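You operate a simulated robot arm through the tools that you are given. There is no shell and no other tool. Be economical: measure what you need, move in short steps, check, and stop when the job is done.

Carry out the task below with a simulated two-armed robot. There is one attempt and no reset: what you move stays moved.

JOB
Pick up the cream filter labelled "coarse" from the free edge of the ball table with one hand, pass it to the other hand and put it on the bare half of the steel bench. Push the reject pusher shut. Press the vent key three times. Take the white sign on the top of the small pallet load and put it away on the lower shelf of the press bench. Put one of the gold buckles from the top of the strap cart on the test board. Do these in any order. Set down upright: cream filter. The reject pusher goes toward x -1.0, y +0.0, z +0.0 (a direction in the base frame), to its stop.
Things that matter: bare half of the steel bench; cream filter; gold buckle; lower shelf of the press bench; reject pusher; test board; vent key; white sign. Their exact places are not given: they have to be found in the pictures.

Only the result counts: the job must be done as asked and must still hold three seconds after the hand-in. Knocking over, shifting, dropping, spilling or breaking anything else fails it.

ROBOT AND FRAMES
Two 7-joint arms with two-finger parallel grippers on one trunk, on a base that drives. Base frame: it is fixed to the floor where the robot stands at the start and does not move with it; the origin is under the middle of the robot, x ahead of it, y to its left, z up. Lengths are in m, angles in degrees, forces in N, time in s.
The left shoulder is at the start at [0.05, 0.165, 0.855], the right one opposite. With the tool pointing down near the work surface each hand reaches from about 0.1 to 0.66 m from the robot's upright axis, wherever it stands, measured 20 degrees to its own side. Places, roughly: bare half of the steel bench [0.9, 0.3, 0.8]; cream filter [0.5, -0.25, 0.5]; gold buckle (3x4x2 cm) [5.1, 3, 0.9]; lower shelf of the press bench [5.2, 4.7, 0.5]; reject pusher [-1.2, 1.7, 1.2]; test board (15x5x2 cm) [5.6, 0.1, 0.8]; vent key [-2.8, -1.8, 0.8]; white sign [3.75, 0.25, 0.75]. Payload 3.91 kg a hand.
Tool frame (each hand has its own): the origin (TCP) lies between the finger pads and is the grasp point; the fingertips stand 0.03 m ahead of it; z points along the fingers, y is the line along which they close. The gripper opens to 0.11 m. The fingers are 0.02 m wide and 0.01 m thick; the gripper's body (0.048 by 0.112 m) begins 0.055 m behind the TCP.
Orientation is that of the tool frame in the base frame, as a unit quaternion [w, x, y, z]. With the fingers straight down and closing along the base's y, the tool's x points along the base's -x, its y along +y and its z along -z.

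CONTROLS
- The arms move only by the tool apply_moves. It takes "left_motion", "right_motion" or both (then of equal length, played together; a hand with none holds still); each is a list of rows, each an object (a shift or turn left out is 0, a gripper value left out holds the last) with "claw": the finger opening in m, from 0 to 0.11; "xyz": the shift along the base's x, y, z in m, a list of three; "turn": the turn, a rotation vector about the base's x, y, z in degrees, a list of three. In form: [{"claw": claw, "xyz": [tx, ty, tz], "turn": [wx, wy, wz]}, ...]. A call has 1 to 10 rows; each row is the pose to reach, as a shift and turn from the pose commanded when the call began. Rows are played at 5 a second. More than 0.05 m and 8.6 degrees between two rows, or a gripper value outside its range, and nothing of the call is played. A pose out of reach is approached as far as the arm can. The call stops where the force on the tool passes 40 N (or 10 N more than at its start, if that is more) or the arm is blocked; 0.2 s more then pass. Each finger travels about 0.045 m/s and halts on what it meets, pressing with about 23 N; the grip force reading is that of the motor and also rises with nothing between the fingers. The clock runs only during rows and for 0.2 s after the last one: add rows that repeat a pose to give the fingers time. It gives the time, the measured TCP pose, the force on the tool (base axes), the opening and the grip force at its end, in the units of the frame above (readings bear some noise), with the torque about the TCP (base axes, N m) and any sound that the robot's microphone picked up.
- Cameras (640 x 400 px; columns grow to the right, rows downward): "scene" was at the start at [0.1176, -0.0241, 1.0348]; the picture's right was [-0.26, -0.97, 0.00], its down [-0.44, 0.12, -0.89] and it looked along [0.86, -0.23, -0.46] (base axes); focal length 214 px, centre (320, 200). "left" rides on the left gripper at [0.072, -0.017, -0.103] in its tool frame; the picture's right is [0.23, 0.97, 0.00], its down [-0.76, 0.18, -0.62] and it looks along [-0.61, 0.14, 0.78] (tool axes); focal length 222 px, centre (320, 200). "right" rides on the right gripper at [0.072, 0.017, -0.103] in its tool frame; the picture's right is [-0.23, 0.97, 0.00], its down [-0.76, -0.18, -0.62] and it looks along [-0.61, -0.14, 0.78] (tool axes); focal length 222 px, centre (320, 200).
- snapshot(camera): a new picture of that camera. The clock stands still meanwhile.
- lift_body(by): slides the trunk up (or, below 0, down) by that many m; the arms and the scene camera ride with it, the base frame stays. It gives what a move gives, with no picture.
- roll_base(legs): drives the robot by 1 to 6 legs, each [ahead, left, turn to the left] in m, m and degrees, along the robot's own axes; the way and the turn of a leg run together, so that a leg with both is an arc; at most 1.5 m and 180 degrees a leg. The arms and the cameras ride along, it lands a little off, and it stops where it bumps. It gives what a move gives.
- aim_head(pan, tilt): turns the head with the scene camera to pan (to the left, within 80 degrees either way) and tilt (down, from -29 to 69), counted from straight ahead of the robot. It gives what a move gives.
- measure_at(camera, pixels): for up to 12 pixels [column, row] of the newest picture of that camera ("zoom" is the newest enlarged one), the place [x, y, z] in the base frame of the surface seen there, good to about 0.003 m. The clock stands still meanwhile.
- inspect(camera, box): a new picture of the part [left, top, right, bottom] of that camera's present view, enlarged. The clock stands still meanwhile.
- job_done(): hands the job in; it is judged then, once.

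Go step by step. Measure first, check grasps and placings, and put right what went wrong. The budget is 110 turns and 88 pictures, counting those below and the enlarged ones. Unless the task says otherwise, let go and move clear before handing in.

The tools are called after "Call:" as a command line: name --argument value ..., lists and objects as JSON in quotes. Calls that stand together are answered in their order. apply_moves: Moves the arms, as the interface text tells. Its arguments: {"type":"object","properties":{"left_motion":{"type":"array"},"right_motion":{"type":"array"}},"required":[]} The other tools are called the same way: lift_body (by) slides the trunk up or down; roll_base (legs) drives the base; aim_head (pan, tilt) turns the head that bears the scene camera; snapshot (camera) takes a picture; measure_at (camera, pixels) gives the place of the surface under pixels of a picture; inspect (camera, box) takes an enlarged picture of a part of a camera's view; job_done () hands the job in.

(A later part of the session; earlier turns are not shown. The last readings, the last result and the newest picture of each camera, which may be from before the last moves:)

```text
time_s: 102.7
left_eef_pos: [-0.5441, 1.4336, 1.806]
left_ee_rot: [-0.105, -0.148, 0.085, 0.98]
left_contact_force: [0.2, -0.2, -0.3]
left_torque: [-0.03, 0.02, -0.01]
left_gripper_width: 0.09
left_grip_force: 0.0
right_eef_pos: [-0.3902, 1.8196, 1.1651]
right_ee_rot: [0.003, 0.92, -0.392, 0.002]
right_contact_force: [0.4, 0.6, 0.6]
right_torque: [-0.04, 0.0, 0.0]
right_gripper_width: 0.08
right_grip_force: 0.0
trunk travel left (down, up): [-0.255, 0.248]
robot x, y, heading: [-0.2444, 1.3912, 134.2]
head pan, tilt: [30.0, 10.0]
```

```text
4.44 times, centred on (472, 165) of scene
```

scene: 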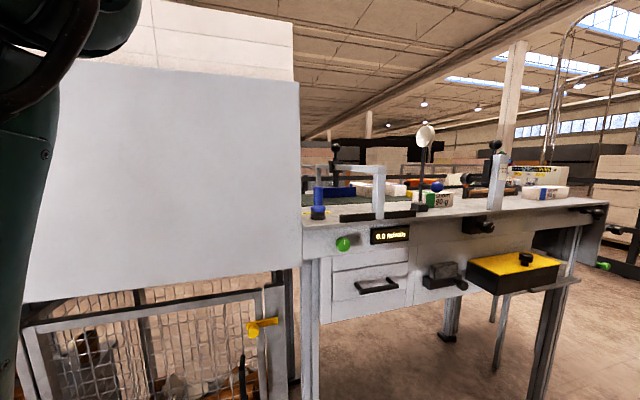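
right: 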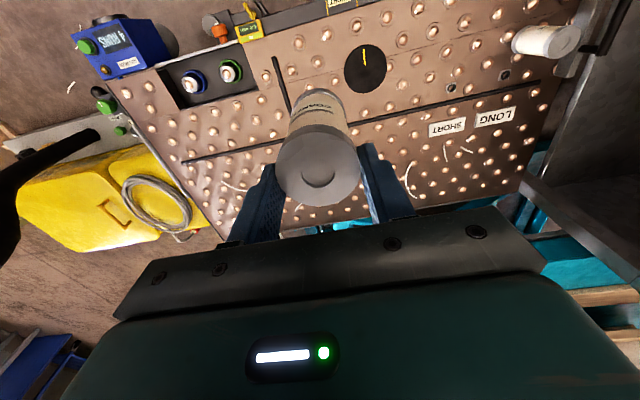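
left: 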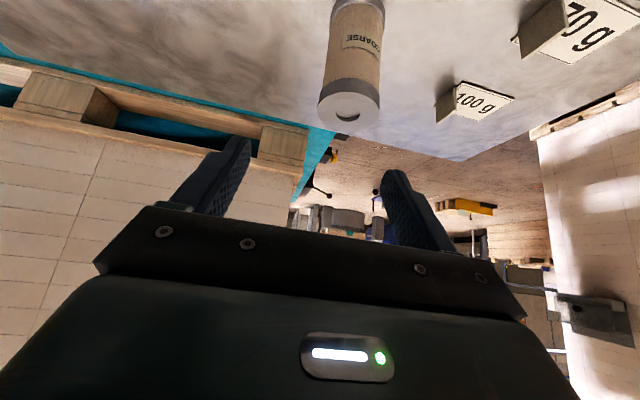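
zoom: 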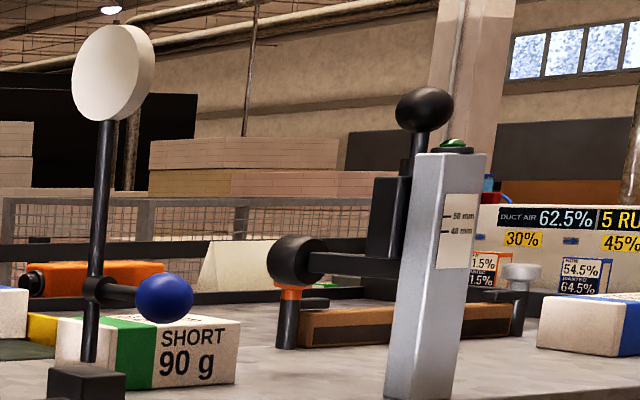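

There is a blue plate with a black ball-topped post at the conveyor's far-left. I'll raise the trunk for a better view and measure it.

Call:
lift_body --by 0.22

Call:
inspect --camera "scene" --box '[290, 150, 530, 300]'

```text
time_s: 105.0
left_eef_pos: [-0.5445, 1.434, 2.0264]
left_ee_rot: [-0.105, -0.149, 0.085, 0.979]
left_contact_force: [0.4, 0.2, 0.0]
left_torque: [0.01, -0.02, 0.01]
left_gripper_width: 0.09
left_grip_force: 0.1
right_eef_pos: [-0.3889, 1.8196, 1.3863]
right_ee_rot: [0.003, 0.92, -0.392, 0.002]
right_contact_force: [0.1, -0.9, -1.2]
right_torque: [-0.05, 0.01, 0.0]
right_gripper_width: 0.0801
right_grip_force: 0.1
trunk travel left (down, up): [-0.475, 0.028]
robot x, y, heading: [-0.2407, 1.3894, 134.1]
head pan, tilt: [30.0, 10.0]
```

```text
2.67 times, centred on (410, 225) of scene
```

zoom: 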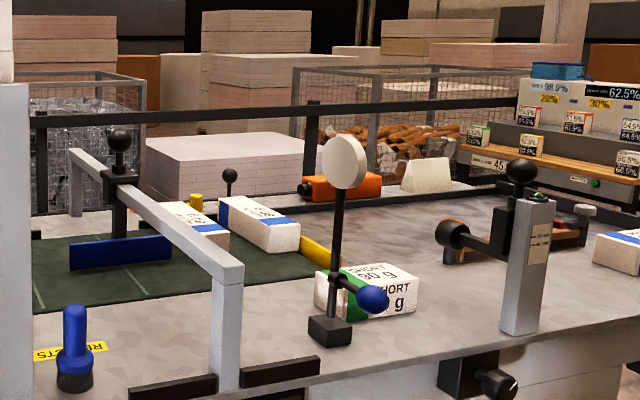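

Call:
measure_at --camera "zoom" --pixels '[[120, 140], [118, 178], [118, 200], [80, 258], [165, 248], [120, 235], [230, 270], [80, 160], [230, 330], [150, 205], [200, 245], [118, 320]]'

```text
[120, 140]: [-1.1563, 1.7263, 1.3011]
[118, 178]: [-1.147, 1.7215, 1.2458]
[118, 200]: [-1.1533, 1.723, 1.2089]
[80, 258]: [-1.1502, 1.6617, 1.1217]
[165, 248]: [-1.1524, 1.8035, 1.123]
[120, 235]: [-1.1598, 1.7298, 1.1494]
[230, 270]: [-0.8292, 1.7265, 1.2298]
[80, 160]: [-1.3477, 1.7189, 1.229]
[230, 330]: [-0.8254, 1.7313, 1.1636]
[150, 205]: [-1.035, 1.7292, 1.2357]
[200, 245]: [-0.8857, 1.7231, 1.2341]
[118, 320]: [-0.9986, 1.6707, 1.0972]
```

The reject pusher is the blue plate hanging from the beam, with its ball at (-1.156,1.726,1.301). I'll check the grey panel face and table edge, then turn to face it.

Call:
roll_base --legs '[[0, 0, 45.5], [0.0, -0.17, 0]]'

Call:
aim_head --pan 0 --tilt 20

Call:
snapshot --camera "scene"

Call:
measure_at --camera "scene" --pixels '[[150, 200], [250, 250], [330, 250], [400, 270], [300, 330], [420, 300], [500, 300], [250, 350]]'

```text
time_s: 108.5
left_eef_pos: [-0.4849, 1.3753, 2.0267]
left_ee_rot: [-0.475, -0.17, 0.021, 0.863]
left_contact_force: [0.6, 0.5, -0.3]
left_torque: [0.02, 0.01, 0.01]
left_gripper_width: 0.09
left_grip_force: 0.1
right_eef_pos: [-0.6512, 1.7546, 1.3858]
right_ee_rot: [0.001, 1.0, -0.005, 0.003]
right_contact_force: [-0.6, -0.2, -0.1]
right_torque: [-0.02, 0.05, 0.0]
right_gripper_width: 0.0802
right_grip_force: 0.1
trunk travel left (down, up): [-0.475, 0.028]
robot x, y, heading: [-0.2379, 1.5584, 179.5]
head pan, tilt: [30.0, 10.0]
```

```text
time_s: 109.5
left_eef_pos: [-0.4849, 1.3733, 2.0268]
left_ee_rot: [-0.476, -0.17, 0.021, 0.863]
left_contact_force: [0.3, -0.3, -0.4]
left_torque: [0.02, 0.05, 0.02]
left_gripper_width: 0.0903
left_grip_force: 0.1
right_eef_pos: [-0.6499, 1.7541, 1.3858]
right_ee_rot: [0.001, 1.0, -0.006, 0.002]
right_contact_force: [0.1, 0.0, -0.4]
right_torque: [0.04, 0.01, -0.04]
right_gripper_width: 0.08
right_grip_force: 0.0
trunk travel left (down, up): [-0.475, 0.028]
robot x, y, heading: [-0.2441, 1.5588, 179.5]
head pan, tilt: [0.0, 20.0]
```

```text
36 pictures are left
```

scene: 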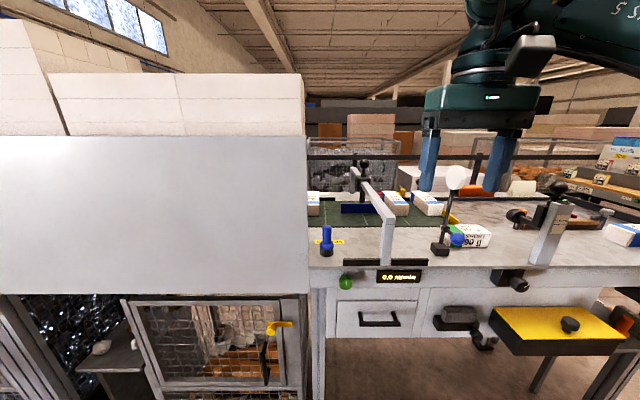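

```text
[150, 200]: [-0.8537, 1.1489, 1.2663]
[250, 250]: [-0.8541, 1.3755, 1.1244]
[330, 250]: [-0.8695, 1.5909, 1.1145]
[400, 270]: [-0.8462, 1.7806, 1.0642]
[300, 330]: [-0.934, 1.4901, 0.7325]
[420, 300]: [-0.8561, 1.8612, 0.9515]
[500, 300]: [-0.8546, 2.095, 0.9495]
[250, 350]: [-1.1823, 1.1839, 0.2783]
```

I'll drive forward 0.2 m, then tilt the right hand forward with fingers closed and bring it in front of the ball.

Call:
roll_base --legs '[[0.2, 0, 0.5]]'

Call:
apply_moves --right_motion '[{"claw": 0.0, "turn": [0, 7.5, 0], "xyz": [-0.01, -0.01, 0]}, {"turn": [0, 15, 0], "xyz": [-0.02, -0.02, 0]}, {"turn": [0, 22.5, 0], "xyz": [-0.04, -0.03, 0]}, {"turn": [0, 30, 0], "xyz": [-0.06, -0.03, 0]}, {"turn": [0, 37.5, 0], "xyz": [-0.09, -0.03, 0]}, {"turn": [0, 45, 0], "xyz": [-0.12, -0.03, -0.02]}, {"turn": [0, 52, 0], "xyz": [-0.15, -0.03, -0.04]}, {"turn": [0, 55, 0], "xyz": [-0.18, -0.03, -0.06]}, {"turn": [0, 55, 0], "xyz": [-0.2, -0.03, -0.07]}]'

Call:
snapshot --camera "right"

```text
time_s: 111.1
left_eef_pos: [-0.6824, 1.3721, 2.0263]
left_ee_rot: [-0.48, -0.17, 0.02, 0.861]
left_contact_force: [-0.3, 0.4, 1.0]
left_torque: [0.0, -0.02, 0.01]
left_gripper_width: 0.09
left_grip_force: 0.2
right_eef_pos: [-0.8532, 1.7497, 1.3875]
right_ee_rot: [0.001, 1.0, 0.0, 0.002]
right_contact_force: [0.0, -1.1, 0.4]
right_torque: [-0.02, -0.03, -0.01]
right_gripper_width: 0.0796
right_grip_force: 0.1
trunk travel left (down, up): [-0.475, 0.028]
robot x, y, heading: [-0.441, 1.5625, -179.7]
head pan, tilt: [0.0, 20.0]
```

```text
time_s: 113.1
left_eef_pos: [-0.6828, 1.3723, 2.0262]
left_ee_rot: [-0.48, -0.171, 0.021, 0.861]
left_contact_force: [0.1, 0.0, 0.2]
left_torque: [0.0, 0.0, 0.01]
left_gripper_width: 0.0898
left_grip_force: 0.0
right_eef_pos: [-1.0526, 1.72, 1.3154]
right_ee_rot: [0.001, 0.888, 0.001, -0.46]
right_contact_force: [0.4, 0.2, 0.1]
right_torque: [-0.02, -0.01, -0.01]
right_gripper_width: 0.0001
right_grip_force: 23.3
trunk travel left (down, up): [-0.475, 0.028]
robot x, y, heading: [-0.4409, 1.5571, -179.6]
head pan, tilt: [0.0, 20.0]
```

```text
35 pictures are left
```

right: 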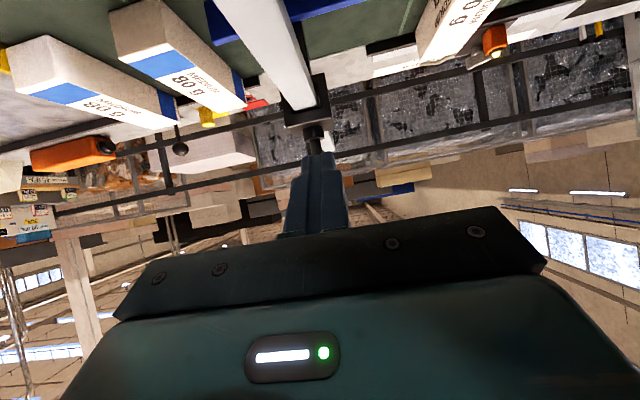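

The post is dead ahead of the fingers. I'll push toward -x.

Call:
apply_moves --right_motion '[{"xyz": [-0.03, 0.004, 0]}, {"xyz": [-0.055, 0.004, 0]}, {"xyz": [-0.075, 0.004, 0]}, {"xyz": [-0.09, 0.004, 0]}, {"xyz": [-0.105, 0.004, 0]}, {"xyz": [-0.12, 0.004, 0]}, {"xyz": [-0.135, 0.004, 0]}, {"xyz": [-0.15, 0.004, 0]}]'

Call:
snapshot --camera "scene"

```text
time_s: 114.9
left_eef_pos: [-0.682, 1.3705, 2.0273]
left_ee_rot: [-0.479, -0.171, 0.02, 0.861]
left_contact_force: [-0.2, -0.3, 0.5]
left_torque: [0.01, -0.03, 0.04]
left_gripper_width: 0.0902
left_grip_force: 0.0
right_eef_pos: [-1.2016, 1.7236, 1.3153]
right_ee_rot: [0.001, 0.888, 0.002, -0.459]
right_contact_force: [1.1, -0.6, -0.1]
right_torque: [0.01, -0.01, 0.01]
right_gripper_width: 0.0
right_grip_force: 23.0
trunk travel left (down, up): [-0.475, 0.028]
robot x, y, heading: [-0.44, 1.558, -179.7]
head pan, tilt: [0.0, 20.0]
```

```text
34 pictures are left
```

scene: 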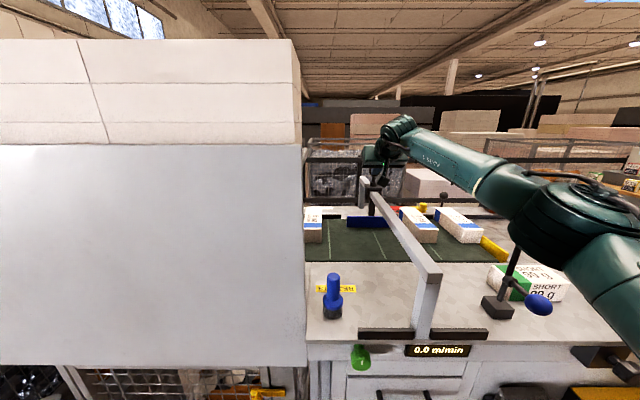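

The plate moved back. The arm is near full stretch, so I'll push further by driving ahead 4 cm.

Call:
roll_base --legs '[[0.04, 0, 0]]'

Call:
measure_at --camera "scene" --pixels '[[366, 222], [360, 190]]'

```text
time_s: 115.8
left_eef_pos: [-0.7201, 1.3705, 2.0271]
left_ee_rot: [-0.48, -0.17, 0.021, 0.86]
left_contact_force: [-0.1, 0.5, 0.6]
left_torque: [-0.01, 0.0, 0.0]
left_gripper_width: 0.0903
left_grip_force: 0.0
right_eef_pos: [-1.2409, 1.7243, 1.3169]
right_ee_rot: [0.001, 0.888, 0.001, -0.459]
right_contact_force: [0.8, 0.4, -0.1]
right_torque: [-0.02, 0.03, -0.02]
right_gripper_width: 0.0
right_grip_force: 23.7
trunk travel left (down, up): [-0.475, 0.028]
robot x, y, heading: [-0.477, 1.5592, -179.6]
head pan, tilt: [0.0, 20.0]
```

```text
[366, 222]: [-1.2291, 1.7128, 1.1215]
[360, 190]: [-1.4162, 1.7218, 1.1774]
```

Call:
roll_base --legs '[[0.03, 0, 0]]'

Call:
snapshot --camera "right"

```text
time_s: 116.6
left_eef_pos: [-0.7478, 1.3723, 2.0266]
left_ee_rot: [-0.479, -0.169, 0.021, 0.861]
left_contact_force: [0.2, -0.3, -0.1]
left_torque: [-0.03, -0.03, 0.02]
left_gripper_width: 0.0899
left_grip_force: 0.2
right_eef_pos: [-1.2703, 1.7244, 1.3163]
right_ee_rot: [0.001, 0.888, 0.001, -0.46]
right_contact_force: [0.8, -0.3, 0.3]
right_torque: [0.02, -0.02, 0.01]
right_gripper_width: 0.0
right_grip_force: 23.3
trunk travel left (down, up): [-0.475, 0.028]
robot x, y, heading: [-0.5082, 1.56, -179.8]
head pan, tilt: [0.0, 20.0]
```

```text
33 pictures are left
```

right: 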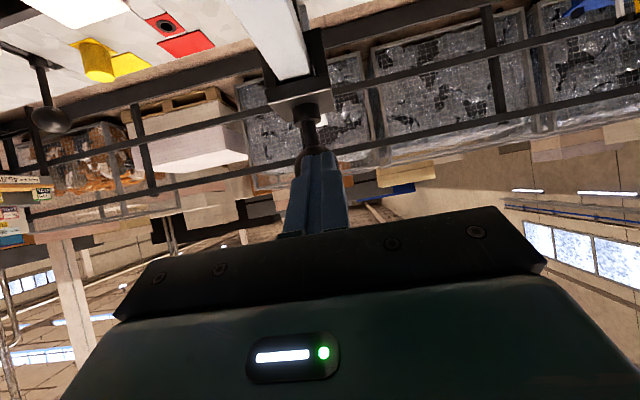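

Call:
apply_moves --right_motion '[{"turn": [0, 7, 0], "xyz": [-0.01, 0, 0]}, {"turn": [0, 14, 0], "xyz": [-0.02, 0, 0]}, {"turn": [0, 14, 0], "xyz": [-0.028, 0, 0]}, {"turn": [0, 14, 0], "xyz": [-0.035, 0, 0]}, {"turn": [0, 14, 0], "xyz": [-0.042, 0, 0]}]'

```text
time_s: 117.6
left_eef_pos: [-0.7394, 1.374, 2.0276]
left_ee_rot: [-0.48, -0.167, 0.02, 0.861]
left_contact_force: [0.4, 2.0, -0.2]
left_torque: [0.06, 0.02, 0.05]
left_gripper_width: 0.09
left_grip_force: 0.1
right_eef_pos: [-1.2945, 1.7168, 1.3193]
right_ee_rot: [0.008, 0.826, 0.006, -0.564]
right_contact_force: [30.1, -4.5, 3.2]
right_torque: [-0.05, -0.35, -0.13]
right_gripper_width: 0.0
right_grip_force: 23.1
trunk travel left (down, up): [-0.475, 0.028]
robot x, y, heading: [-0.5081, 1.5587, -179.7]
head pan, tilt: [0.0, 20.0]
stopped in row 4 (right hand): the force on the tool passed its limit (the readings are from after the stop); the commanded pose is now the measured one
```

The force jumped to over 40 N, which means the stop is reached. I'll back off and verify.

Call:
apply_moves --right_motion '[{"xyz": [0.03, 0, 0.0]}, {"xyz": [0.07, 0, 0.0], "turn": [0, -7, 0]}, {"xyz": [0.11, 0, 0.02], "turn": [0, -14, 0]}, {"xyz": [0.15, 0, 0.03], "turn": [0, -21, 0]}, {"xyz": [0.19, 0.01, 0.04], "turn": [0, -28, 0]}, {"xyz": [0.23, 0.01, 0.05], "turn": [0, -35, 0]}, {"xyz": [0.27, 0.01, 0.06], "turn": [0, -42, 0]}, {"xyz": [0.31, 0.01, 0.06], "turn": [0, -49, 0]}, {"xyz": [0.35, 0.01, 0.06], "turn": [0, -56, 0]}, {"xyz": [0.36, 0.01, 0.06], "turn": [0, -64, 0]}]'

Call:
roll_base --legs '[[-0.3, 0, 0]]'

Call:
inspect --camera "scene" --box '[300, 130, 460, 230]'

```text
time_s: 119.8
left_eef_pos: [-0.7493, 1.3719, 2.0257]
left_ee_rot: [-0.48, -0.168, 0.02, 0.861]
left_contact_force: [0.2, 0.3, -0.4]
left_torque: [-0.01, 0.03, 0.0]
left_gripper_width: 0.0899
left_grip_force: 0.1
right_eef_pos: [-0.9418, 1.729, 1.3741]
right_ee_rot: [0.006, 0.999, 0.001, -0.037]
right_contact_force: [0.5, 0.1, 0.7]
right_torque: [-0.01, -0.02, 0.02]
right_gripper_width: 0.0001
right_grip_force: 22.8
trunk travel left (down, up): [-0.475, 0.028]
robot x, y, heading: [-0.5071, 1.5595, -179.6]
head pan, tilt: [0.0, 20.0]
```

```text
time_s: 121.8
left_eef_pos: [-0.4513, 1.374, 2.0257]
left_ee_rot: [-0.481, -0.169, 0.019, 0.86]
left_contact_force: [-0.5, -0.7, 0.6]
left_torque: [0.0, -0.04, -0.04]
left_gripper_width: 0.0902
left_grip_force: 0.0
right_eef_pos: [-0.6454, 1.7289, 1.3734]
right_ee_rot: [0.006, 0.999, 0.003, -0.038]
right_contact_force: [-0.8, 0.1, -0.5]
right_torque: [0.0, 0.01, -0.03]
right_gripper_width: 0.0002
right_grip_force: 23.2
trunk travel left (down, up): [-0.475, 0.028]
robot x, y, heading: [-0.2104, 1.5626, -179.5]
head pan, tilt: [0.0, 20.0]
```

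```text
4.00 times, centred on (380, 180) of scene
```

zoom: 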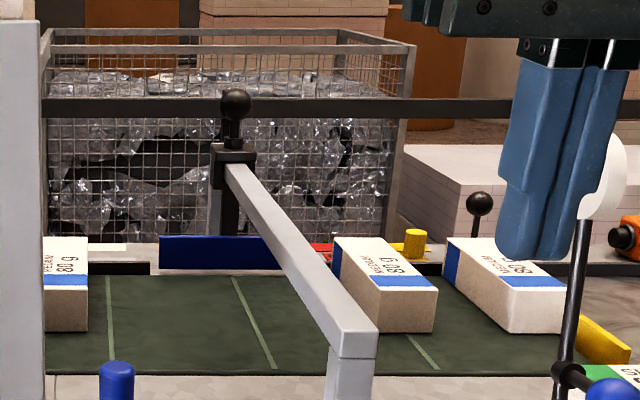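

The pusher is shut against its stop. Next is the vent key; I'll strafe back south down the aisle and look west.

Call:
roll_base --legs '[[0, 1.5, 0]]'

Call:
aim_head --pan 35 --tilt 20

Call:
snapshot --camera "scene"

```text
time_s: 129.2
left_eef_pos: [-0.4405, -0.1188, 2.0267]
left_ee_rot: [-0.479, -0.169, 0.021, 0.861]
left_contact_force: [-0.9, -0.8, 0.2]
left_torque: [0.0, -0.03, -0.03]
left_gripper_width: 0.0897
left_grip_force: 0.1
right_eef_pos: [-0.6334, 0.2375, 1.3745]
right_ee_rot: [0.006, 0.999, 0.0, -0.037]
right_contact_force: [-0.3, -0.8, 0.4]
right_torque: [0.0, -0.01, 0.0]
right_gripper_width: 0.0
right_grip_force: 23.0
trunk travel left (down, up): [-0.475, 0.028]
robot x, y, heading: [-0.1992, 0.0654, -179.7]
head pan, tilt: [0.0, 20.0]
```

```text
time_s: 130.2
left_eef_pos: [-0.4414, -0.119, 2.0267]
left_ee_rot: [-0.479, -0.169, 0.021, 0.861]
left_contact_force: [-0.3, 0.5, -1.5]
left_torque: [0.0, 0.03, 0.01]
left_gripper_width: 0.0899
left_grip_force: 0.0
right_eef_pos: [-0.6331, 0.2374, 1.3737]
right_ee_rot: [0.006, 0.999, -0.001, -0.038]
right_contact_force: [-1.2, -1.1, 0.3]
right_torque: [0.0, -0.03, 0.03]
right_gripper_width: 0.0001
right_grip_force: 23.3
trunk travel left (down, up): [-0.475, 0.028]
robot x, y, heading: [-0.1982, 0.0641, -179.6]
head pan, tilt: [35.0, 20.0]
```

```text
31 pictures are left
```

scene: 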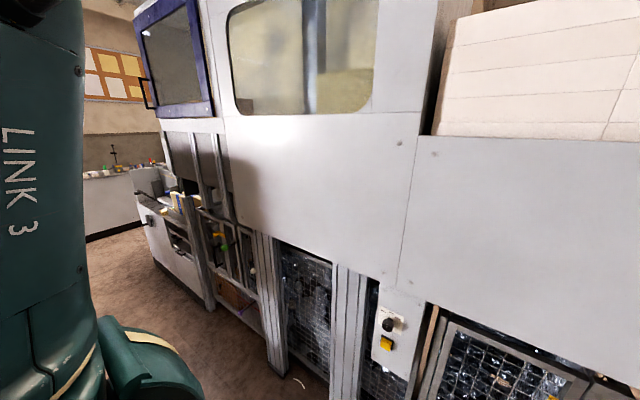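

Call:
roll_base --legs '[[0, 1.4, 0]]'

Call:
aim_head --pan 20 --tilt 18

Call:
snapshot --camera "scene"

```text
time_s: 137.2
left_eef_pos: [-0.4283, -1.5124, 2.027]
left_ee_rot: [-0.482, -0.168, 0.02, 0.859]
left_contact_force: [0.5, -0.6, 0.7]
left_torque: [0.0, 0.0, 0.0]
left_gripper_width: 0.0899
left_grip_force: 0.1
right_eef_pos: [-0.6226, -1.1563, 1.3742]
right_ee_rot: [0.006, 0.999, 0.005, -0.037]
right_contact_force: [-0.2, 0.8, 0.2]
right_torque: [-0.02, -0.03, -0.02]
right_gripper_width: 0.0
right_grip_force: 24.0
trunk travel left (down, up): [-0.475, 0.028]
robot x, y, heading: [-0.1864, -1.3212, -179.6]
head pan, tilt: [35.0, 20.0]
```

```text
time_s: 137.9
left_eef_pos: [-0.4274, -1.5127, 2.0258]
left_ee_rot: [-0.483, -0.169, 0.019, 0.859]
left_contact_force: [-0.3, 0.3, 0.1]
left_torque: [-0.01, -0.01, 0.0]
left_gripper_width: 0.0898
left_grip_force: 0.0
right_eef_pos: [-0.6234, -1.1574, 1.3743]
right_ee_rot: [0.007, 0.999, 0.004, -0.038]
right_contact_force: [0.7, 0.4, -0.2]
right_torque: [0.05, -0.04, -0.01]
right_gripper_width: 0.0001
right_grip_force: 23.2
trunk travel left (down, up): [-0.475, 0.028]
robot x, y, heading: [-0.1898, -1.3224, -179.3]
head pan, tilt: [20.0, 18.0]
```

```text
30 pictures are left
```

scene: 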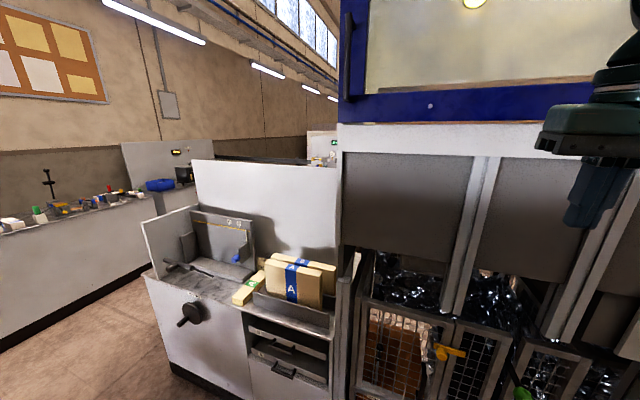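

Call:
inspect --camera "scene" --box '[0, 120, 352, 340]'

Call:
measure_at --camera "scene" --pixels '[[178, 150], [160, 185], [80, 205], [130, 192], [235, 225], [190, 315], [150, 245], [10, 225], [100, 290], [45, 180]]'

```text
1.82 times, centred on (176, 230) of scene
```

zoom: 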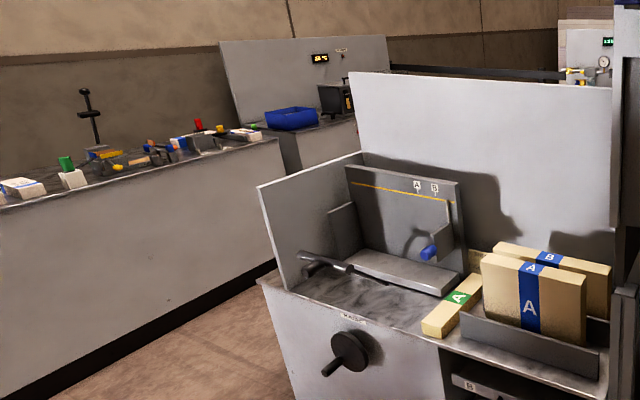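

```text
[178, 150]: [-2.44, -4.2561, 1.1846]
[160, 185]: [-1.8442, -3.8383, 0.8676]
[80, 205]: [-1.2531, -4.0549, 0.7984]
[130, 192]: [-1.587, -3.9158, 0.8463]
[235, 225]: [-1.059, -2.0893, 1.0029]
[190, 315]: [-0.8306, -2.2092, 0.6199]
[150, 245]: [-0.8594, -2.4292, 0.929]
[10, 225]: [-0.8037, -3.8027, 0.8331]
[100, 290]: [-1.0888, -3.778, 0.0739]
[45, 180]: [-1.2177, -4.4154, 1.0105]
```

The key must be behind the machine (gauge panel at zoom (600,60)). I'll drive around its south end along the corridor at y≈-3.1.

Call:
measure_at --camera "zoom" --pixels '[[605, 60], [570, 75], [608, 42], [585, 35], [480, 80]]'

Call:
roll_base --legs '[[0, 1.5, 0], [0, 0.28, 0], [1.3, 0, 0]]'

Call:
aim_head --pan -30 --tilt 15

Call:
snapshot --camera "scene"

```text
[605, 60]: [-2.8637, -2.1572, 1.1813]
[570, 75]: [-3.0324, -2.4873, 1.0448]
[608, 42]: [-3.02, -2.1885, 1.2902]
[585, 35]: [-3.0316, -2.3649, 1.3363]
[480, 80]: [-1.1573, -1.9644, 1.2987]
```

```text
time_s: 153.1
left_eef_pos: [-1.7094, -3.3, 2.0266]
left_ee_rot: [-0.483, -0.169, 0.021, 0.859]
left_contact_force: [-0.2, 0.3, 0.7]
left_torque: [-0.01, -0.01, 0.0]
left_gripper_width: 0.0901
left_grip_force: 0.0
right_eef_pos: [-1.9043, -2.9439, 1.3742]
right_ee_rot: [0.006, 0.999, 0.004, -0.038]
right_contact_force: [-0.3, 0.4, -0.1]
right_torque: [0.02, 0.02, -0.01]
right_gripper_width: 0.0
right_grip_force: 22.9
trunk travel left (down, up): [-0.475, 0.028]
robot x, y, heading: [-1.4693, -3.1125, -179.4]
head pan, tilt: [20.0, 18.0]
```

```text
time_s: 154.2
left_eef_pos: [-1.71, -3.3004, 2.0267]
left_ee_rot: [-0.482, -0.169, 0.02, 0.859]
left_contact_force: [0.1, 0.3, 0.0]
left_torque: [0.01, 0.02, -0.02]
left_gripper_width: 0.0902
left_grip_force: 0.0
right_eef_pos: [-1.9058, -2.9444, 1.3738]
right_ee_rot: [0.007, 0.999, 0.004, -0.038]
right_contact_force: [0.8, 0.1, 0.4]
right_torque: [0.0, -0.01, 0.02]
right_gripper_width: 0.0
right_grip_force: 23.4
trunk travel left (down, up): [-0.475, 0.028]
robot x, y, heading: [-1.4697, -3.113, -179.3]
head pan, tilt: [-30.0, 15.0]
```

```text
28 pictures are left
```

scene: 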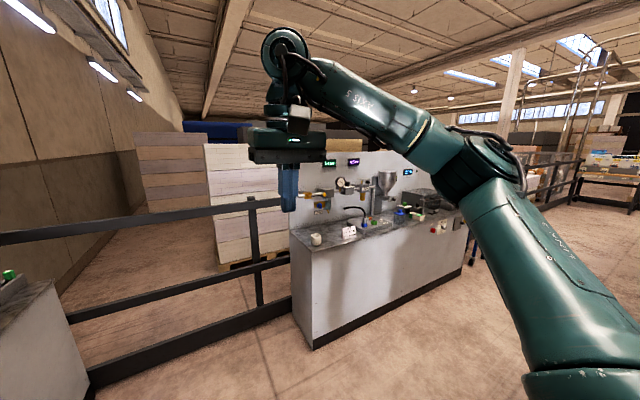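

Call:
inspect --camera "scene" --box '[285, 140, 477, 260]'

Call:
measure_at --camera "zoom" --pixels '[[215, 305], [340, 215], [280, 245], [385, 235], [485, 295], [510, 275], [100, 330], [425, 215], [190, 305], [540, 290]]'

```text
3.33 times, centred on (381, 200) of scene
```

zoom: 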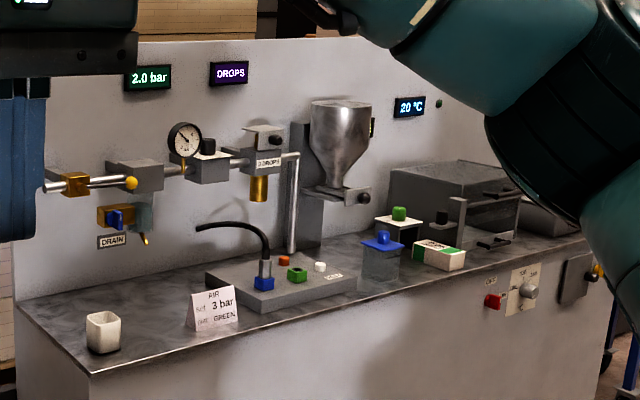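

```text
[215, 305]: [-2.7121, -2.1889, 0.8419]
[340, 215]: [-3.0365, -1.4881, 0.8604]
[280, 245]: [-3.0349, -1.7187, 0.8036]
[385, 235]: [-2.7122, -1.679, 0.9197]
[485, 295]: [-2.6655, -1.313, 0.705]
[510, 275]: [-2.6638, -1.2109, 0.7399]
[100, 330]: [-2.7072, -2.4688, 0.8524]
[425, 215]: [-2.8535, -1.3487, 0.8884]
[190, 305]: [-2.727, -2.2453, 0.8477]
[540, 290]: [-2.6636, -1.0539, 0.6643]
```

Call:
roll_base --legs '[[0.5, 0, 0], [0, -1.1, 0]]'

Call:
aim_head --pan 0 --tilt 38

Call:
snapshot --camera "scene"

```text
time_s: 162.4
left_eef_pos: [-2.2246, -2.1999, 2.0268]
left_ee_rot: [-0.485, -0.168, 0.02, 0.858]
left_contact_force: [-0.4, 0.3, -0.4]
left_torque: [-0.02, 0.0, 0.02]
left_gripper_width: 0.0902
left_grip_force: 0.1
right_eef_pos: [-2.4226, -1.8454, 1.3745]
right_ee_rot: [0.006, 0.999, 0.006, -0.037]
right_contact_force: [-0.9, -0.3, 0.1]
right_torque: [0.02, -0.02, 0.02]
right_gripper_width: 0.0003
right_grip_force: 23.4
trunk travel left (down, up): [-0.475, 0.028]
robot x, y, heading: [-1.9863, -2.0111, -178.9]
head pan, tilt: [-30.0, 15.0]
```

```text
time_s: 163.4
left_eef_pos: [-2.2258, -2.1995, 2.0269]
left_ee_rot: [-0.485, -0.169, 0.019, 0.858]
left_contact_force: [0.0, -0.5, -0.4]
left_torque: [0.01, 0.0, 0.03]
left_gripper_width: 0.0899
left_grip_force: 0.0
right_eef_pos: [-2.4214, -1.8458, 1.3749]
right_ee_rot: [0.006, 0.999, 0.007, -0.037]
right_contact_force: [0.3, -0.1, 0.3]
right_torque: [0.03, 0.01, 0.02]
right_gripper_width: 0.0
right_grip_force: 23.3
trunk travel left (down, up): [-0.475, 0.028]
robot x, y, heading: [-1.9833, -2.0114, -178.8]
head pan, tilt: [0.0, 38.0]
```

```text
26 pictures are left
```

scene: 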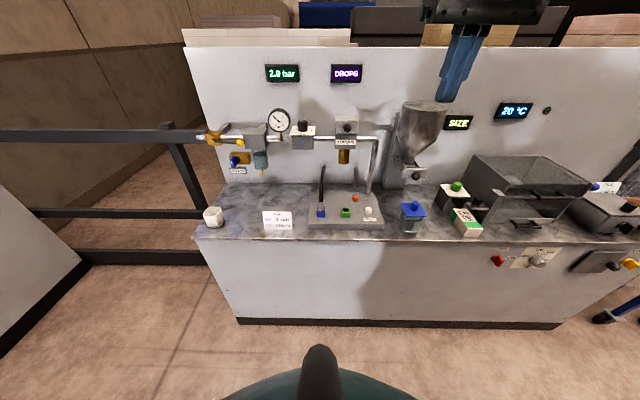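

Call:
inspect --camera "scene" --box '[296, 165, 392, 235]'

Call:
measure_at --camera "zoom" --pixels '[[395, 220], [482, 308], [490, 325], [487, 360], [330, 315], [330, 325], [165, 315], [480, 300], [495, 304], [520, 330]]'

```text
5.71 times, centred on (344, 200) of scene
```

zoom: 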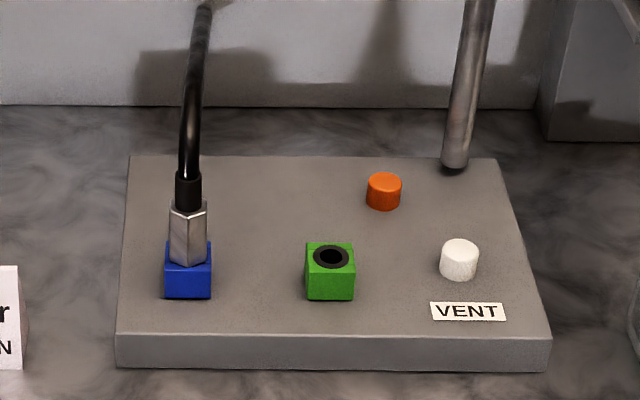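

```text
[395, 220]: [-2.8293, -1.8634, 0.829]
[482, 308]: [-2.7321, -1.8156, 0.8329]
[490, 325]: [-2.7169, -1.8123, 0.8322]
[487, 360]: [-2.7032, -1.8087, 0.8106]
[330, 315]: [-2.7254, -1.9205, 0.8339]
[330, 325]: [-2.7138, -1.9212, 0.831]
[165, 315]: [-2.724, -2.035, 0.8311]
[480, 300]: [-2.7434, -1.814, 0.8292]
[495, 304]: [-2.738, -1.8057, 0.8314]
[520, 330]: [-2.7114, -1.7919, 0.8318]
```

Call:
measure_at --camera "zoom" --pixels '[[459, 246], [452, 246], [466, 246], [459, 272], [383, 180]]'

Call:
lift_body --by -0.28

Call:
roll_base --legs '[[0.2, 0, 0]]'

```text
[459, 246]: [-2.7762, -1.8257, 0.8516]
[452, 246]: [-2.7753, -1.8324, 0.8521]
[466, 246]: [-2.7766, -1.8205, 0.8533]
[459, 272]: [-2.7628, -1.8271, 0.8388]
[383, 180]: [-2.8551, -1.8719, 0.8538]
```

```text
time_s: 166.2
left_eef_pos: [-2.2247, -2.2005, 1.7467]
left_ee_rot: [-0.484, -0.168, 0.02, 0.858]
left_contact_force: [0.6, -0.6, -0.2]
left_torque: [0.0, -0.03, -0.01]
left_gripper_width: 0.0899
left_grip_force: 0.1
right_eef_pos: [-2.4223, -1.8462, 1.0952]
right_ee_rot: [0.007, 0.999, 0.007, -0.038]
right_contact_force: [-0.1, 0.6, 0.6]
right_torque: [-0.03, -0.02, -0.02]
right_gripper_width: 0.0
right_grip_force: 23.3
trunk travel left (down, up): [-0.195, 0.308]
robot x, y, heading: [-1.9887, -2.0086, -179.3]
head pan, tilt: [0.0, 38.0]
```

```text
time_s: 167.8
left_eef_pos: [-2.4259, -2.204, 1.7467]
left_ee_rot: [-0.484, -0.17, 0.02, 0.858]
left_contact_force: [-1.0, 0.4, 0.1]
left_torque: [0.02, 0.01, -0.03]
left_gripper_width: 0.09
left_grip_force: 0.1
right_eef_pos: [-2.6239, -1.8479, 1.0947]
right_ee_rot: [0.006, 0.999, 0.006, -0.038]
right_contact_force: [0.5, -0.3, -0.5]
right_torque: [0.01, -0.01, 0.0]
right_gripper_width: 0.0002
right_grip_force: 23.5
trunk travel left (down, up): [-0.195, 0.308]
robot x, y, heading: [-2.1875, -2.01, -179.1]
head pan, tilt: [0.0, 38.0]
```

The white cap by the VENT label has its top at (-2.778,-1.826,0.852). I'll move the closed fingertips above it.

Call:
apply_moves --right_motion '[{"xyz": [-0.03, 0.005, -0.03], "turn": [0, -4.3, 0]}, {"xyz": [-0.06, 0.01, -0.06], "turn": [0, -4.3, 0]}, {"xyz": [-0.09, 0.015, -0.09], "turn": [0, -4.3, 0]}, {"xyz": [-0.12, 0.02, -0.12], "turn": [0, -4.3, 0]}, {"xyz": [-0.154, 0.022, -0.15], "turn": [0, -4.3, 0]}, {"xyz": [-0.154, 0.022, -0.18], "turn": [0, -4.3, 0]}]'

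Call:
snapshot --camera "right"

```text
time_s: 169.2
left_eef_pos: [-2.4257, -2.2028, 1.7469]
left_ee_rot: [-0.486, -0.168, 0.019, 0.858]
left_contact_force: [-0.3, -0.3, -0.3]
left_torque: [-0.02, -0.02, 0.0]
left_gripper_width: 0.0899
left_grip_force: 0.0
right_eef_pos: [-2.7759, -1.8263, 0.9141]
right_ee_rot: [0.006, 1.0, 0.006, 0.0]
right_contact_force: [-0.1, -0.7, 0.2]
right_torque: [0.01, -0.02, 0.02]
right_gripper_width: 0.0002
right_grip_force: 22.6
trunk travel left (down, up): [-0.195, 0.308]
robot x, y, heading: [-2.1854, -2.0151, -178.9]
head pan, tilt: [0.0, 38.0]
```

```text
24 pictures are left
```

right: 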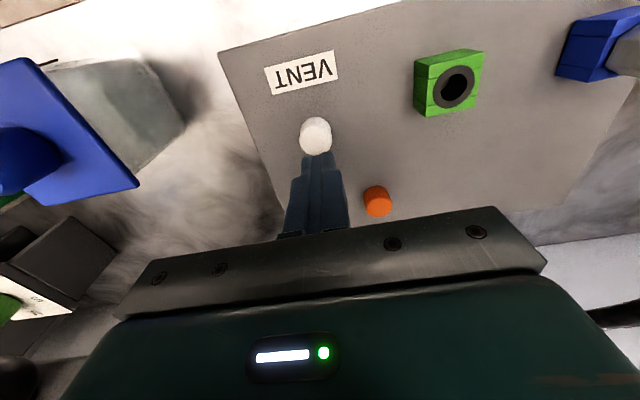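

Call:
apply_moves --right_motion '[{"xyz": [-0.001, 0, -0.026]}, {"xyz": [-0.001, 0, -0.034]}, {"xyz": [-0.001, 0, -0.038]}, {"xyz": [-0.001, 0, -0.04]}]'

```text
time_s: 170.2
left_eef_pos: [-2.4234, -2.2033, 1.7473]
left_ee_rot: [-0.485, -0.169, 0.02, 0.858]
left_contact_force: [-0.3, 0.3, 0.1]
left_torque: [0.01, -0.01, 0.0]
left_gripper_width: 0.0899
left_grip_force: 0.1
right_eef_pos: [-2.7775, -1.827, 0.8775]
right_ee_rot: [0.007, 1.0, 0.006, -0.004]
right_contact_force: [-5.9, 1.1, 14.6]
right_torque: [0.08, 0.09, 0.03]
right_gripper_width: 0.0
right_grip_force: 22.7
trunk travel left (down, up): [-0.195, 0.308]
robot x, y, heading: [-2.1877, -2.0119, -178.9]
head pan, tilt: [0.0, 38.0]
heard: click
```

Click heard: one press. I'll release and press twice more, each in its own call.

Call:
apply_moves --right_motion '[{"xyz": [0, 0, 0.012]}, {"xyz": [0, 0, 0.02]}, {"xyz": [0, 0, 0.02]}]'

Call:
apply_moves --right_motion '[{"xyz": [0, 0, -0.008]}, {"xyz": [0, 0, -0.014]}, {"xyz": [0, 0, -0.018]}, {"xyz": [0, 0, -0.02]}]'

Call:
apply_moves --right_motion '[{"xyz": [0, 0, 0.012]}, {"xyz": [0, 0, 0.02]}, {"xyz": [0, 0, 0.02]}]'

```text
time_s: 171.0
left_eef_pos: [-2.4255, -2.2039, 1.7467]
left_ee_rot: [-0.485, -0.169, 0.02, 0.858]
left_contact_force: [-0.6, -0.2, -0.2]
left_torque: [-0.02, -0.01, -0.01]
left_gripper_width: 0.0899
left_grip_force: 0.0
right_eef_pos: [-2.7779, -1.8274, 0.8939]
right_ee_rot: [0.007, 1.0, 0.007, 0.0]
right_contact_force: [-1.6, 1.0, -0.8]
right_torque: [-0.01, 0.0, -0.01]
right_gripper_width: 0.0003
right_grip_force: 23.5
trunk travel left (down, up): [-0.195, 0.308]
robot x, y, heading: [-2.1839, -2.0135, -179.1]
head pan, tilt: [0.0, 38.0]
```

```text
time_s: 172.0
left_eef_pos: [-2.4243, -2.2038, 1.7475]
left_ee_rot: [-0.486, -0.169, 0.019, 0.858]
left_contact_force: [-0.1, -0.4, -0.1]
left_torque: [0.0, 0.01, 0.02]
left_gripper_width: 0.0897
left_grip_force: 0.0
right_eef_pos: [-2.7771, -1.8277, 0.8764]
right_ee_rot: [0.007, 1.0, 0.006, -0.004]
right_contact_force: [-4.0, 1.1, 13.4]
right_torque: [0.05, 0.05, 0.07]
right_gripper_width: 0.0
right_grip_force: 22.8
trunk travel left (down, up): [-0.195, 0.308]
robot x, y, heading: [-2.1834, -2.0157, -179.1]
head pan, tilt: [0.0, 38.0]
heard: click
```

```text
time_s: 172.8
left_eef_pos: [-2.4251, -2.204, 1.7467]
left_ee_rot: [-0.485, -0.169, 0.019, 0.858]
left_contact_force: [0.4, 0.8, 0.4]
left_torque: [-0.01, -0.01, 0.01]
left_gripper_width: 0.09
left_grip_force: 0.1
right_eef_pos: [-2.7766, -1.8253, 0.8943]
right_ee_rot: [0.005, 1.0, 0.006, 0.0]
right_contact_force: [0.1, 0.0, -0.1]
right_torque: [0.0, -0.02, -0.02]
right_gripper_width: 0.0002
right_grip_force: 22.9
trunk travel left (down, up): [-0.195, 0.308]
robot x, y, heading: [-2.1829, -2.0106, -178.9]
head pan, tilt: [0.0, 38.0]
```

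Call:
apply_moves --right_motion '[{"xyz": [0, 0, -0.008]}, {"xyz": [0, 0, -0.014]}, {"xyz": [0, 0, -0.018]}, {"xyz": [0, 0, -0.02]}]'

Call:
apply_moves --right_motion '[{"xyz": [0, 0, 0.04]}, {"xyz": [0, 0, 0.08]}, {"xyz": [0, 0, 0.12]}, {"xyz": [0.04, 0, 0.15]}, {"xyz": [0.08, 0, 0.18]}, {"xyz": [0.12, 0, 0.2]}, {"xyz": [0.16, 0, 0.2]}]'

Call:
roll_base --legs '[[-0.22, 0, 0], [0, 1.1, 0], [-1.5, 0, 0], [-0.4, 0, 0], [0, 0, 180]]'

Call:
aim_head --pan 15 --tilt 12

Call:
snapshot --camera "scene"

```text
time_s: 173.8
left_eef_pos: [-2.4235, -2.2034, 1.7468]
left_ee_rot: [-0.486, -0.169, 0.02, 0.858]
left_contact_force: [0.1, 0.8, 0.4]
left_torque: [-0.01, 0.01, -0.01]
left_gripper_width: 0.09
left_grip_force: 0.0
right_eef_pos: [-2.7776, -1.8268, 0.8767]
right_ee_rot: [0.006, 1.0, 0.006, -0.003]
right_contact_force: [0.5, 2.2, 13.3]
right_torque: [0.04, -0.08, 0.06]
right_gripper_width: 0.0
right_grip_force: 22.8
trunk travel left (down, up): [-0.195, 0.308]
robot x, y, heading: [-2.1861, -2.0139, -179.0]
head pan, tilt: [0.0, 38.0]
heard: click
```

```text
time_s: 175.4
left_eef_pos: [-2.4257, -2.2028, 1.747]
left_ee_rot: [-0.486, -0.168, 0.019, 0.858]
left_contact_force: [-0.3, 0.6, 1.9]
left_torque: [-0.01, 0.0, 0.0]
left_gripper_width: 0.09
left_grip_force: 0.0
right_eef_pos: [-2.6177, -1.8254, 1.0742]
right_ee_rot: [0.007, 1.0, 0.006, 0.0]
right_contact_force: [0.3, -0.5, 1.1]
right_torque: [0.0, 0.02, 0.01]
right_gripper_width: 0.0
right_grip_force: 22.8
trunk travel left (down, up): [-0.195, 0.308]
robot x, y, heading: [-2.1879, -2.0132, -178.9]
head pan, tilt: [0.0, 38.0]
```

```text
time_s: 198.9
left_eef_pos: [0.1934, -2.8785, 1.7475]
left_ee_rot: [0.853, 0.018, 0.169, 0.493]
left_contact_force: [0.9, -0.6, 0.9]
left_torque: [0.02, -0.02, -0.01]
left_gripper_width: 0.0901
left_grip_force: 0.2
right_eef_pos: [0.3921, -3.2524, 1.0748]
right_ee_rot: [0.001, -0.015, 1.0, 0.007]
right_contact_force: [-0.9, 1.0, -0.6]
right_torque: [-0.01, 0.0, 0.02]
right_gripper_width: 0.0
right_grip_force: 22.9
trunk travel left (down, up): [-0.195, 0.308]
robot x, y, heading: [-0.0416, -3.0711, 2.1]
head pan, tilt: [0.0, 38.0]
```

```text
time_s: 199.8
left_eef_pos: [0.1921, -2.8782, 1.7474]
left_ee_rot: [0.854, 0.017, 0.169, 0.492]
left_contact_force: [0.3, -0.8, -0.6]
left_torque: [0.0, 0.01, 0.03]
left_gripper_width: 0.0903
left_grip_force: 0.1
right_eef_pos: [0.3916, -3.2532, 1.0737]
right_ee_rot: [0.001, -0.015, 1.0, 0.007]
right_contact_force: [-0.6, 0.4, 0.9]
right_torque: [0.03, 0.01, -0.02]
right_gripper_width: 0.0
right_grip_force: 22.9
trunk travel left (down, up): [-0.195, 0.308]
robot x, y, heading: [-0.0446, -3.0742, 1.8]
head pan, tilt: [15.0, 12.0]
```

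```text
23 pictures are left
```

scene: 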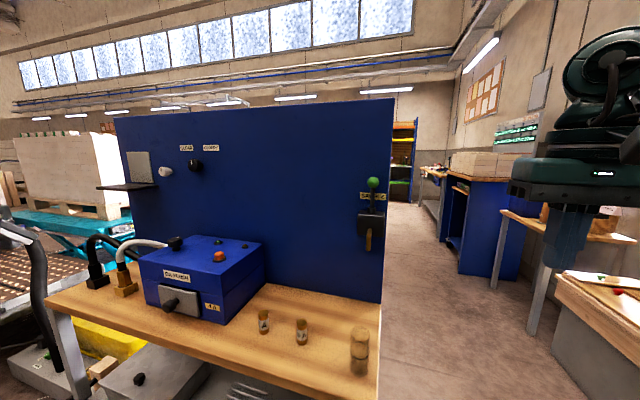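

Three clicks are done. A desk stands ahead with an aisle to its right at around (430,260); I'll measure it.

Call:
measure_at --camera "scene" --pixels '[[378, 385], [50, 310], [395, 100], [420, 280], [520, 340], [465, 265], [440, 180], [580, 290], [620, 330], [403, 200], [75, 160], [400, 230]]'

```text
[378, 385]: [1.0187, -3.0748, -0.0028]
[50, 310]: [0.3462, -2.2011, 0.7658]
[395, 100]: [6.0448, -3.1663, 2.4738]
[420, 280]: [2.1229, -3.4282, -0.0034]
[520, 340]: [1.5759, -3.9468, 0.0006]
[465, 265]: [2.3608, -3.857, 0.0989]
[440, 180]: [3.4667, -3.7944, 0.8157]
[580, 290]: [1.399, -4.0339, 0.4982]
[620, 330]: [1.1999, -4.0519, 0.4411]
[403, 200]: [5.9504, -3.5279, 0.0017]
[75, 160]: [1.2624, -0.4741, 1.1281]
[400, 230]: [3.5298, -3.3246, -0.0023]
```

Call:
lift_body --by 0.25

Call:
roll_base --legs '[[0, -0.33, -1.8], [1.5, 0, 0], [0.5, 0, 0]]'

Call:
aim_head --pan 45 --tilt 12

Call:
snapshot --camera "scene"

```text
time_s: 202.3
left_eef_pos: [0.1929, -2.8778, 1.997]
left_ee_rot: [0.853, 0.017, 0.169, 0.493]
left_contact_force: [-0.1, 0.1, 0.1]
left_torque: [-0.01, -0.02, -0.02]
left_gripper_width: 0.0899
left_grip_force: 0.1
right_eef_pos: [0.3922, -3.252, 1.3252]
right_ee_rot: [0.001, -0.015, 1.0, 0.006]
right_contact_force: [1.0, -0.1, -0.4]
right_torque: [-0.03, 0.01, 0.0]
right_gripper_width: 0.0001
right_grip_force: 22.9
trunk travel left (down, up): [-0.445, 0.058]
robot x, y, heading: [-0.0425, -3.0736, 2.3]
head pan, tilt: [15.0, 12.0]
```

```text
time_s: 214.1
left_eef_pos: [2.2015, -3.1864, 1.996]
left_ee_rot: [0.859, 0.02, 0.169, 0.482]
left_contact_force: [-0.1, 0.2, 0.7]
left_torque: [0.01, 0.0, -0.04]
left_gripper_width: 0.0896
left_grip_force: 0.1
right_eef_pos: [2.3925, -3.5643, 1.3246]
right_ee_rot: [0.001, -0.004, 1.0, 0.008]
right_contact_force: [0.1, 0.8, -0.2]
right_torque: [0.0, 0.04, -0.01]
right_gripper_width: 0.0001
right_grip_force: 22.8
trunk travel left (down, up): [-0.445, 0.058]
robot x, y, heading: [1.9622, -3.3734, 0.7]
head pan, tilt: [15.0, 12.0]
```

```text
time_s: 215.0
left_eef_pos: [2.2001, -3.1868, 1.9977]
left_ee_rot: [0.859, 0.02, 0.169, 0.482]
left_contact_force: [1.6, 0.0, 0.3]
left_torque: [-0.01, -0.01, -0.01]
left_gripper_width: 0.0903
left_grip_force: 0.1
right_eef_pos: [2.3927, -3.5653, 1.3237]
right_ee_rot: [0.001, -0.005, 1.0, 0.007]
right_contact_force: [0.2, 0.1, 0.3]
right_torque: [-0.04, 0.0, 0.01]
right_gripper_width: 0.0
right_grip_force: 22.4
trunk travel left (down, up): [-0.445, 0.058]
robot x, y, heading: [1.9603, -3.3735, 0.8]
head pan, tilt: [45.0, 12.0]
```

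```text
22 pictures are left
```

scene: 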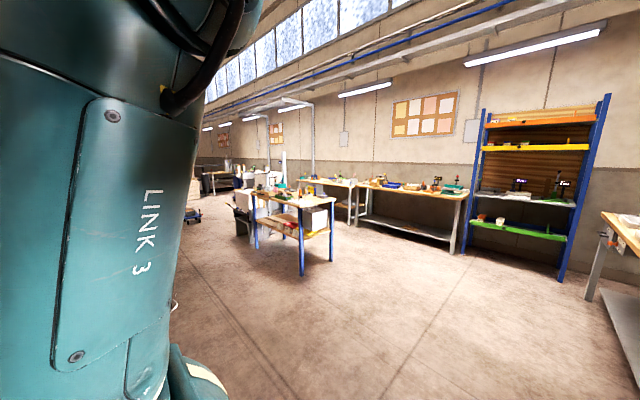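

Call:
inspect --camera "scene" --box '[175, 130, 479, 320]'

Call:
measure_at --camera "scene" --pixels '[[290, 200], [300, 270], [320, 215], [420, 190], [372, 187], [332, 182], [270, 180], [245, 180], [218, 170], [190, 215], [245, 235], [455, 250]]'

```text
2.11 times, centred on (327, 225) of scene
```

zoom: 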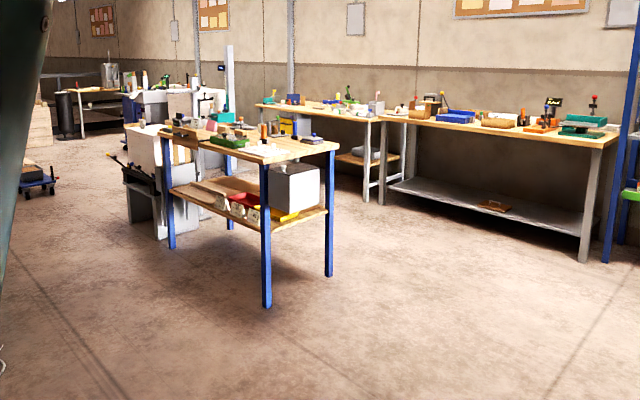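

```text
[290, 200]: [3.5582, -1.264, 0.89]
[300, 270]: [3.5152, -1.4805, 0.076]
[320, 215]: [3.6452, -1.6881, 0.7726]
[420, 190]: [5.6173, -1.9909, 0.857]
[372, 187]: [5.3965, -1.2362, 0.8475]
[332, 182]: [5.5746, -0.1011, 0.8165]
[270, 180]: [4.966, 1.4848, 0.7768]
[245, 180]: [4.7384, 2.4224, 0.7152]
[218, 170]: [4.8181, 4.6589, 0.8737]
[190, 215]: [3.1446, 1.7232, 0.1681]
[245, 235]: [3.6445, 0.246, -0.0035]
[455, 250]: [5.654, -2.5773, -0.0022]
```

The floor is open. I'll drive toward the small pallet load near (3.7,0.25) along x≈2.7.

Call:
roll_base --legs '[[0.75, 0, 0], [0, 0, 89], [1.5, 0, 0], [1.3, 0, 0], [0, 0, -60]]'

Call:
aim_head --pan 0 --tilt 28

Call:
snapshot --camera "scene"

```text
time_s: 238.7
left_eef_pos: [2.8024, -0.2809, 1.9973]
left_ee_rot: [0.707, -0.024, 0.169, 0.686]
left_contact_force: [0.9, 0.4, 0.1]
left_torque: [0.03, 0.03, 0.01]
left_gripper_width: 0.0899
left_grip_force: 0.0
right_eef_pos: [3.155, -0.5146, 1.3241]
right_ee_rot: [-0.001, -0.26, 0.966, 0.007]
right_contact_force: [0.5, -0.5, 0.4]
right_torque: [0.03, -0.02, 0.0]
right_gripper_width: 0.0
right_grip_force: 22.7
trunk travel left (down, up): [-0.445, 0.058]
robot x, y, heading: [2.6879, -0.5626, 30.2]
head pan, tilt: [45.0, 12.0]
```

```text
time_s: 239.8
left_eef_pos: [2.8018, -0.2807, 1.9966]
left_ee_rot: [0.708, -0.023, 0.168, 0.686]
left_contact_force: [0.0, 0.2, -0.1]
left_torque: [-0.02, -0.01, 0.01]
left_gripper_width: 0.0899
left_grip_force: 0.0
right_eef_pos: [3.1559, -0.5151, 1.3242]
right_ee_rot: [-0.001, -0.258, 0.966, 0.007]
right_contact_force: [-0.2, -0.4, 0.4]
right_torque: [-0.03, -0.01, -0.01]
right_gripper_width: 0.0
right_grip_force: 22.7
trunk travel left (down, up): [-0.445, 0.058]
robot x, y, heading: [2.6854, -0.5618, 29.9]
head pan, tilt: [0.0, 28.0]
```

```text
20 pictures are left
```

scene: 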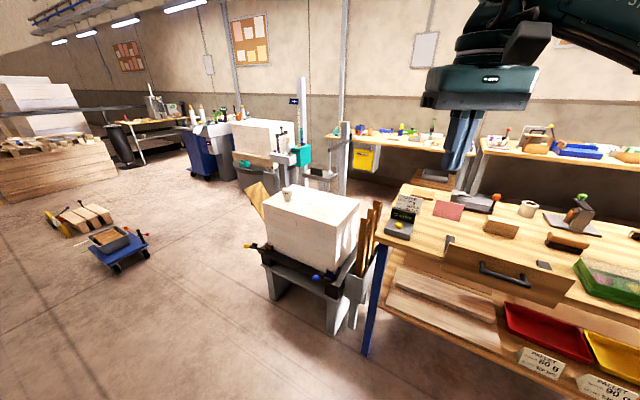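

Call:
inspect --camera "scene" --box '[240, 165, 400, 265]'

Call:
measure_at --camera "zoom" --pixels '[[190, 108], [190, 130], [180, 118], [205, 118], [250, 120], [300, 140], [130, 130], [460, 135], [245, 100], [300, 245]]'

```text
4.00 times, centred on (320, 215) of scene
```

zoom: 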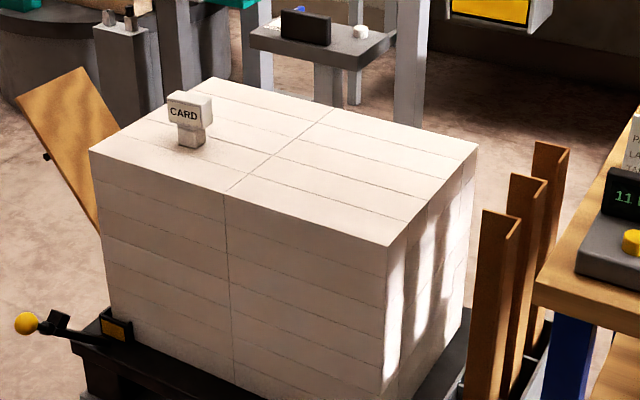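

```text
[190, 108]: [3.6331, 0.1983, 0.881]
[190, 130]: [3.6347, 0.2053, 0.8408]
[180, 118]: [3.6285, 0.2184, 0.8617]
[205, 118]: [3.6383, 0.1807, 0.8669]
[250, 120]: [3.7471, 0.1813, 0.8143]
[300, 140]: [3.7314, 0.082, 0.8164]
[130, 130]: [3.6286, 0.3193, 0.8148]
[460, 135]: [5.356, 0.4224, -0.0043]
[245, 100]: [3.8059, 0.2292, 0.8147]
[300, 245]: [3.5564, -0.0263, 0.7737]
```

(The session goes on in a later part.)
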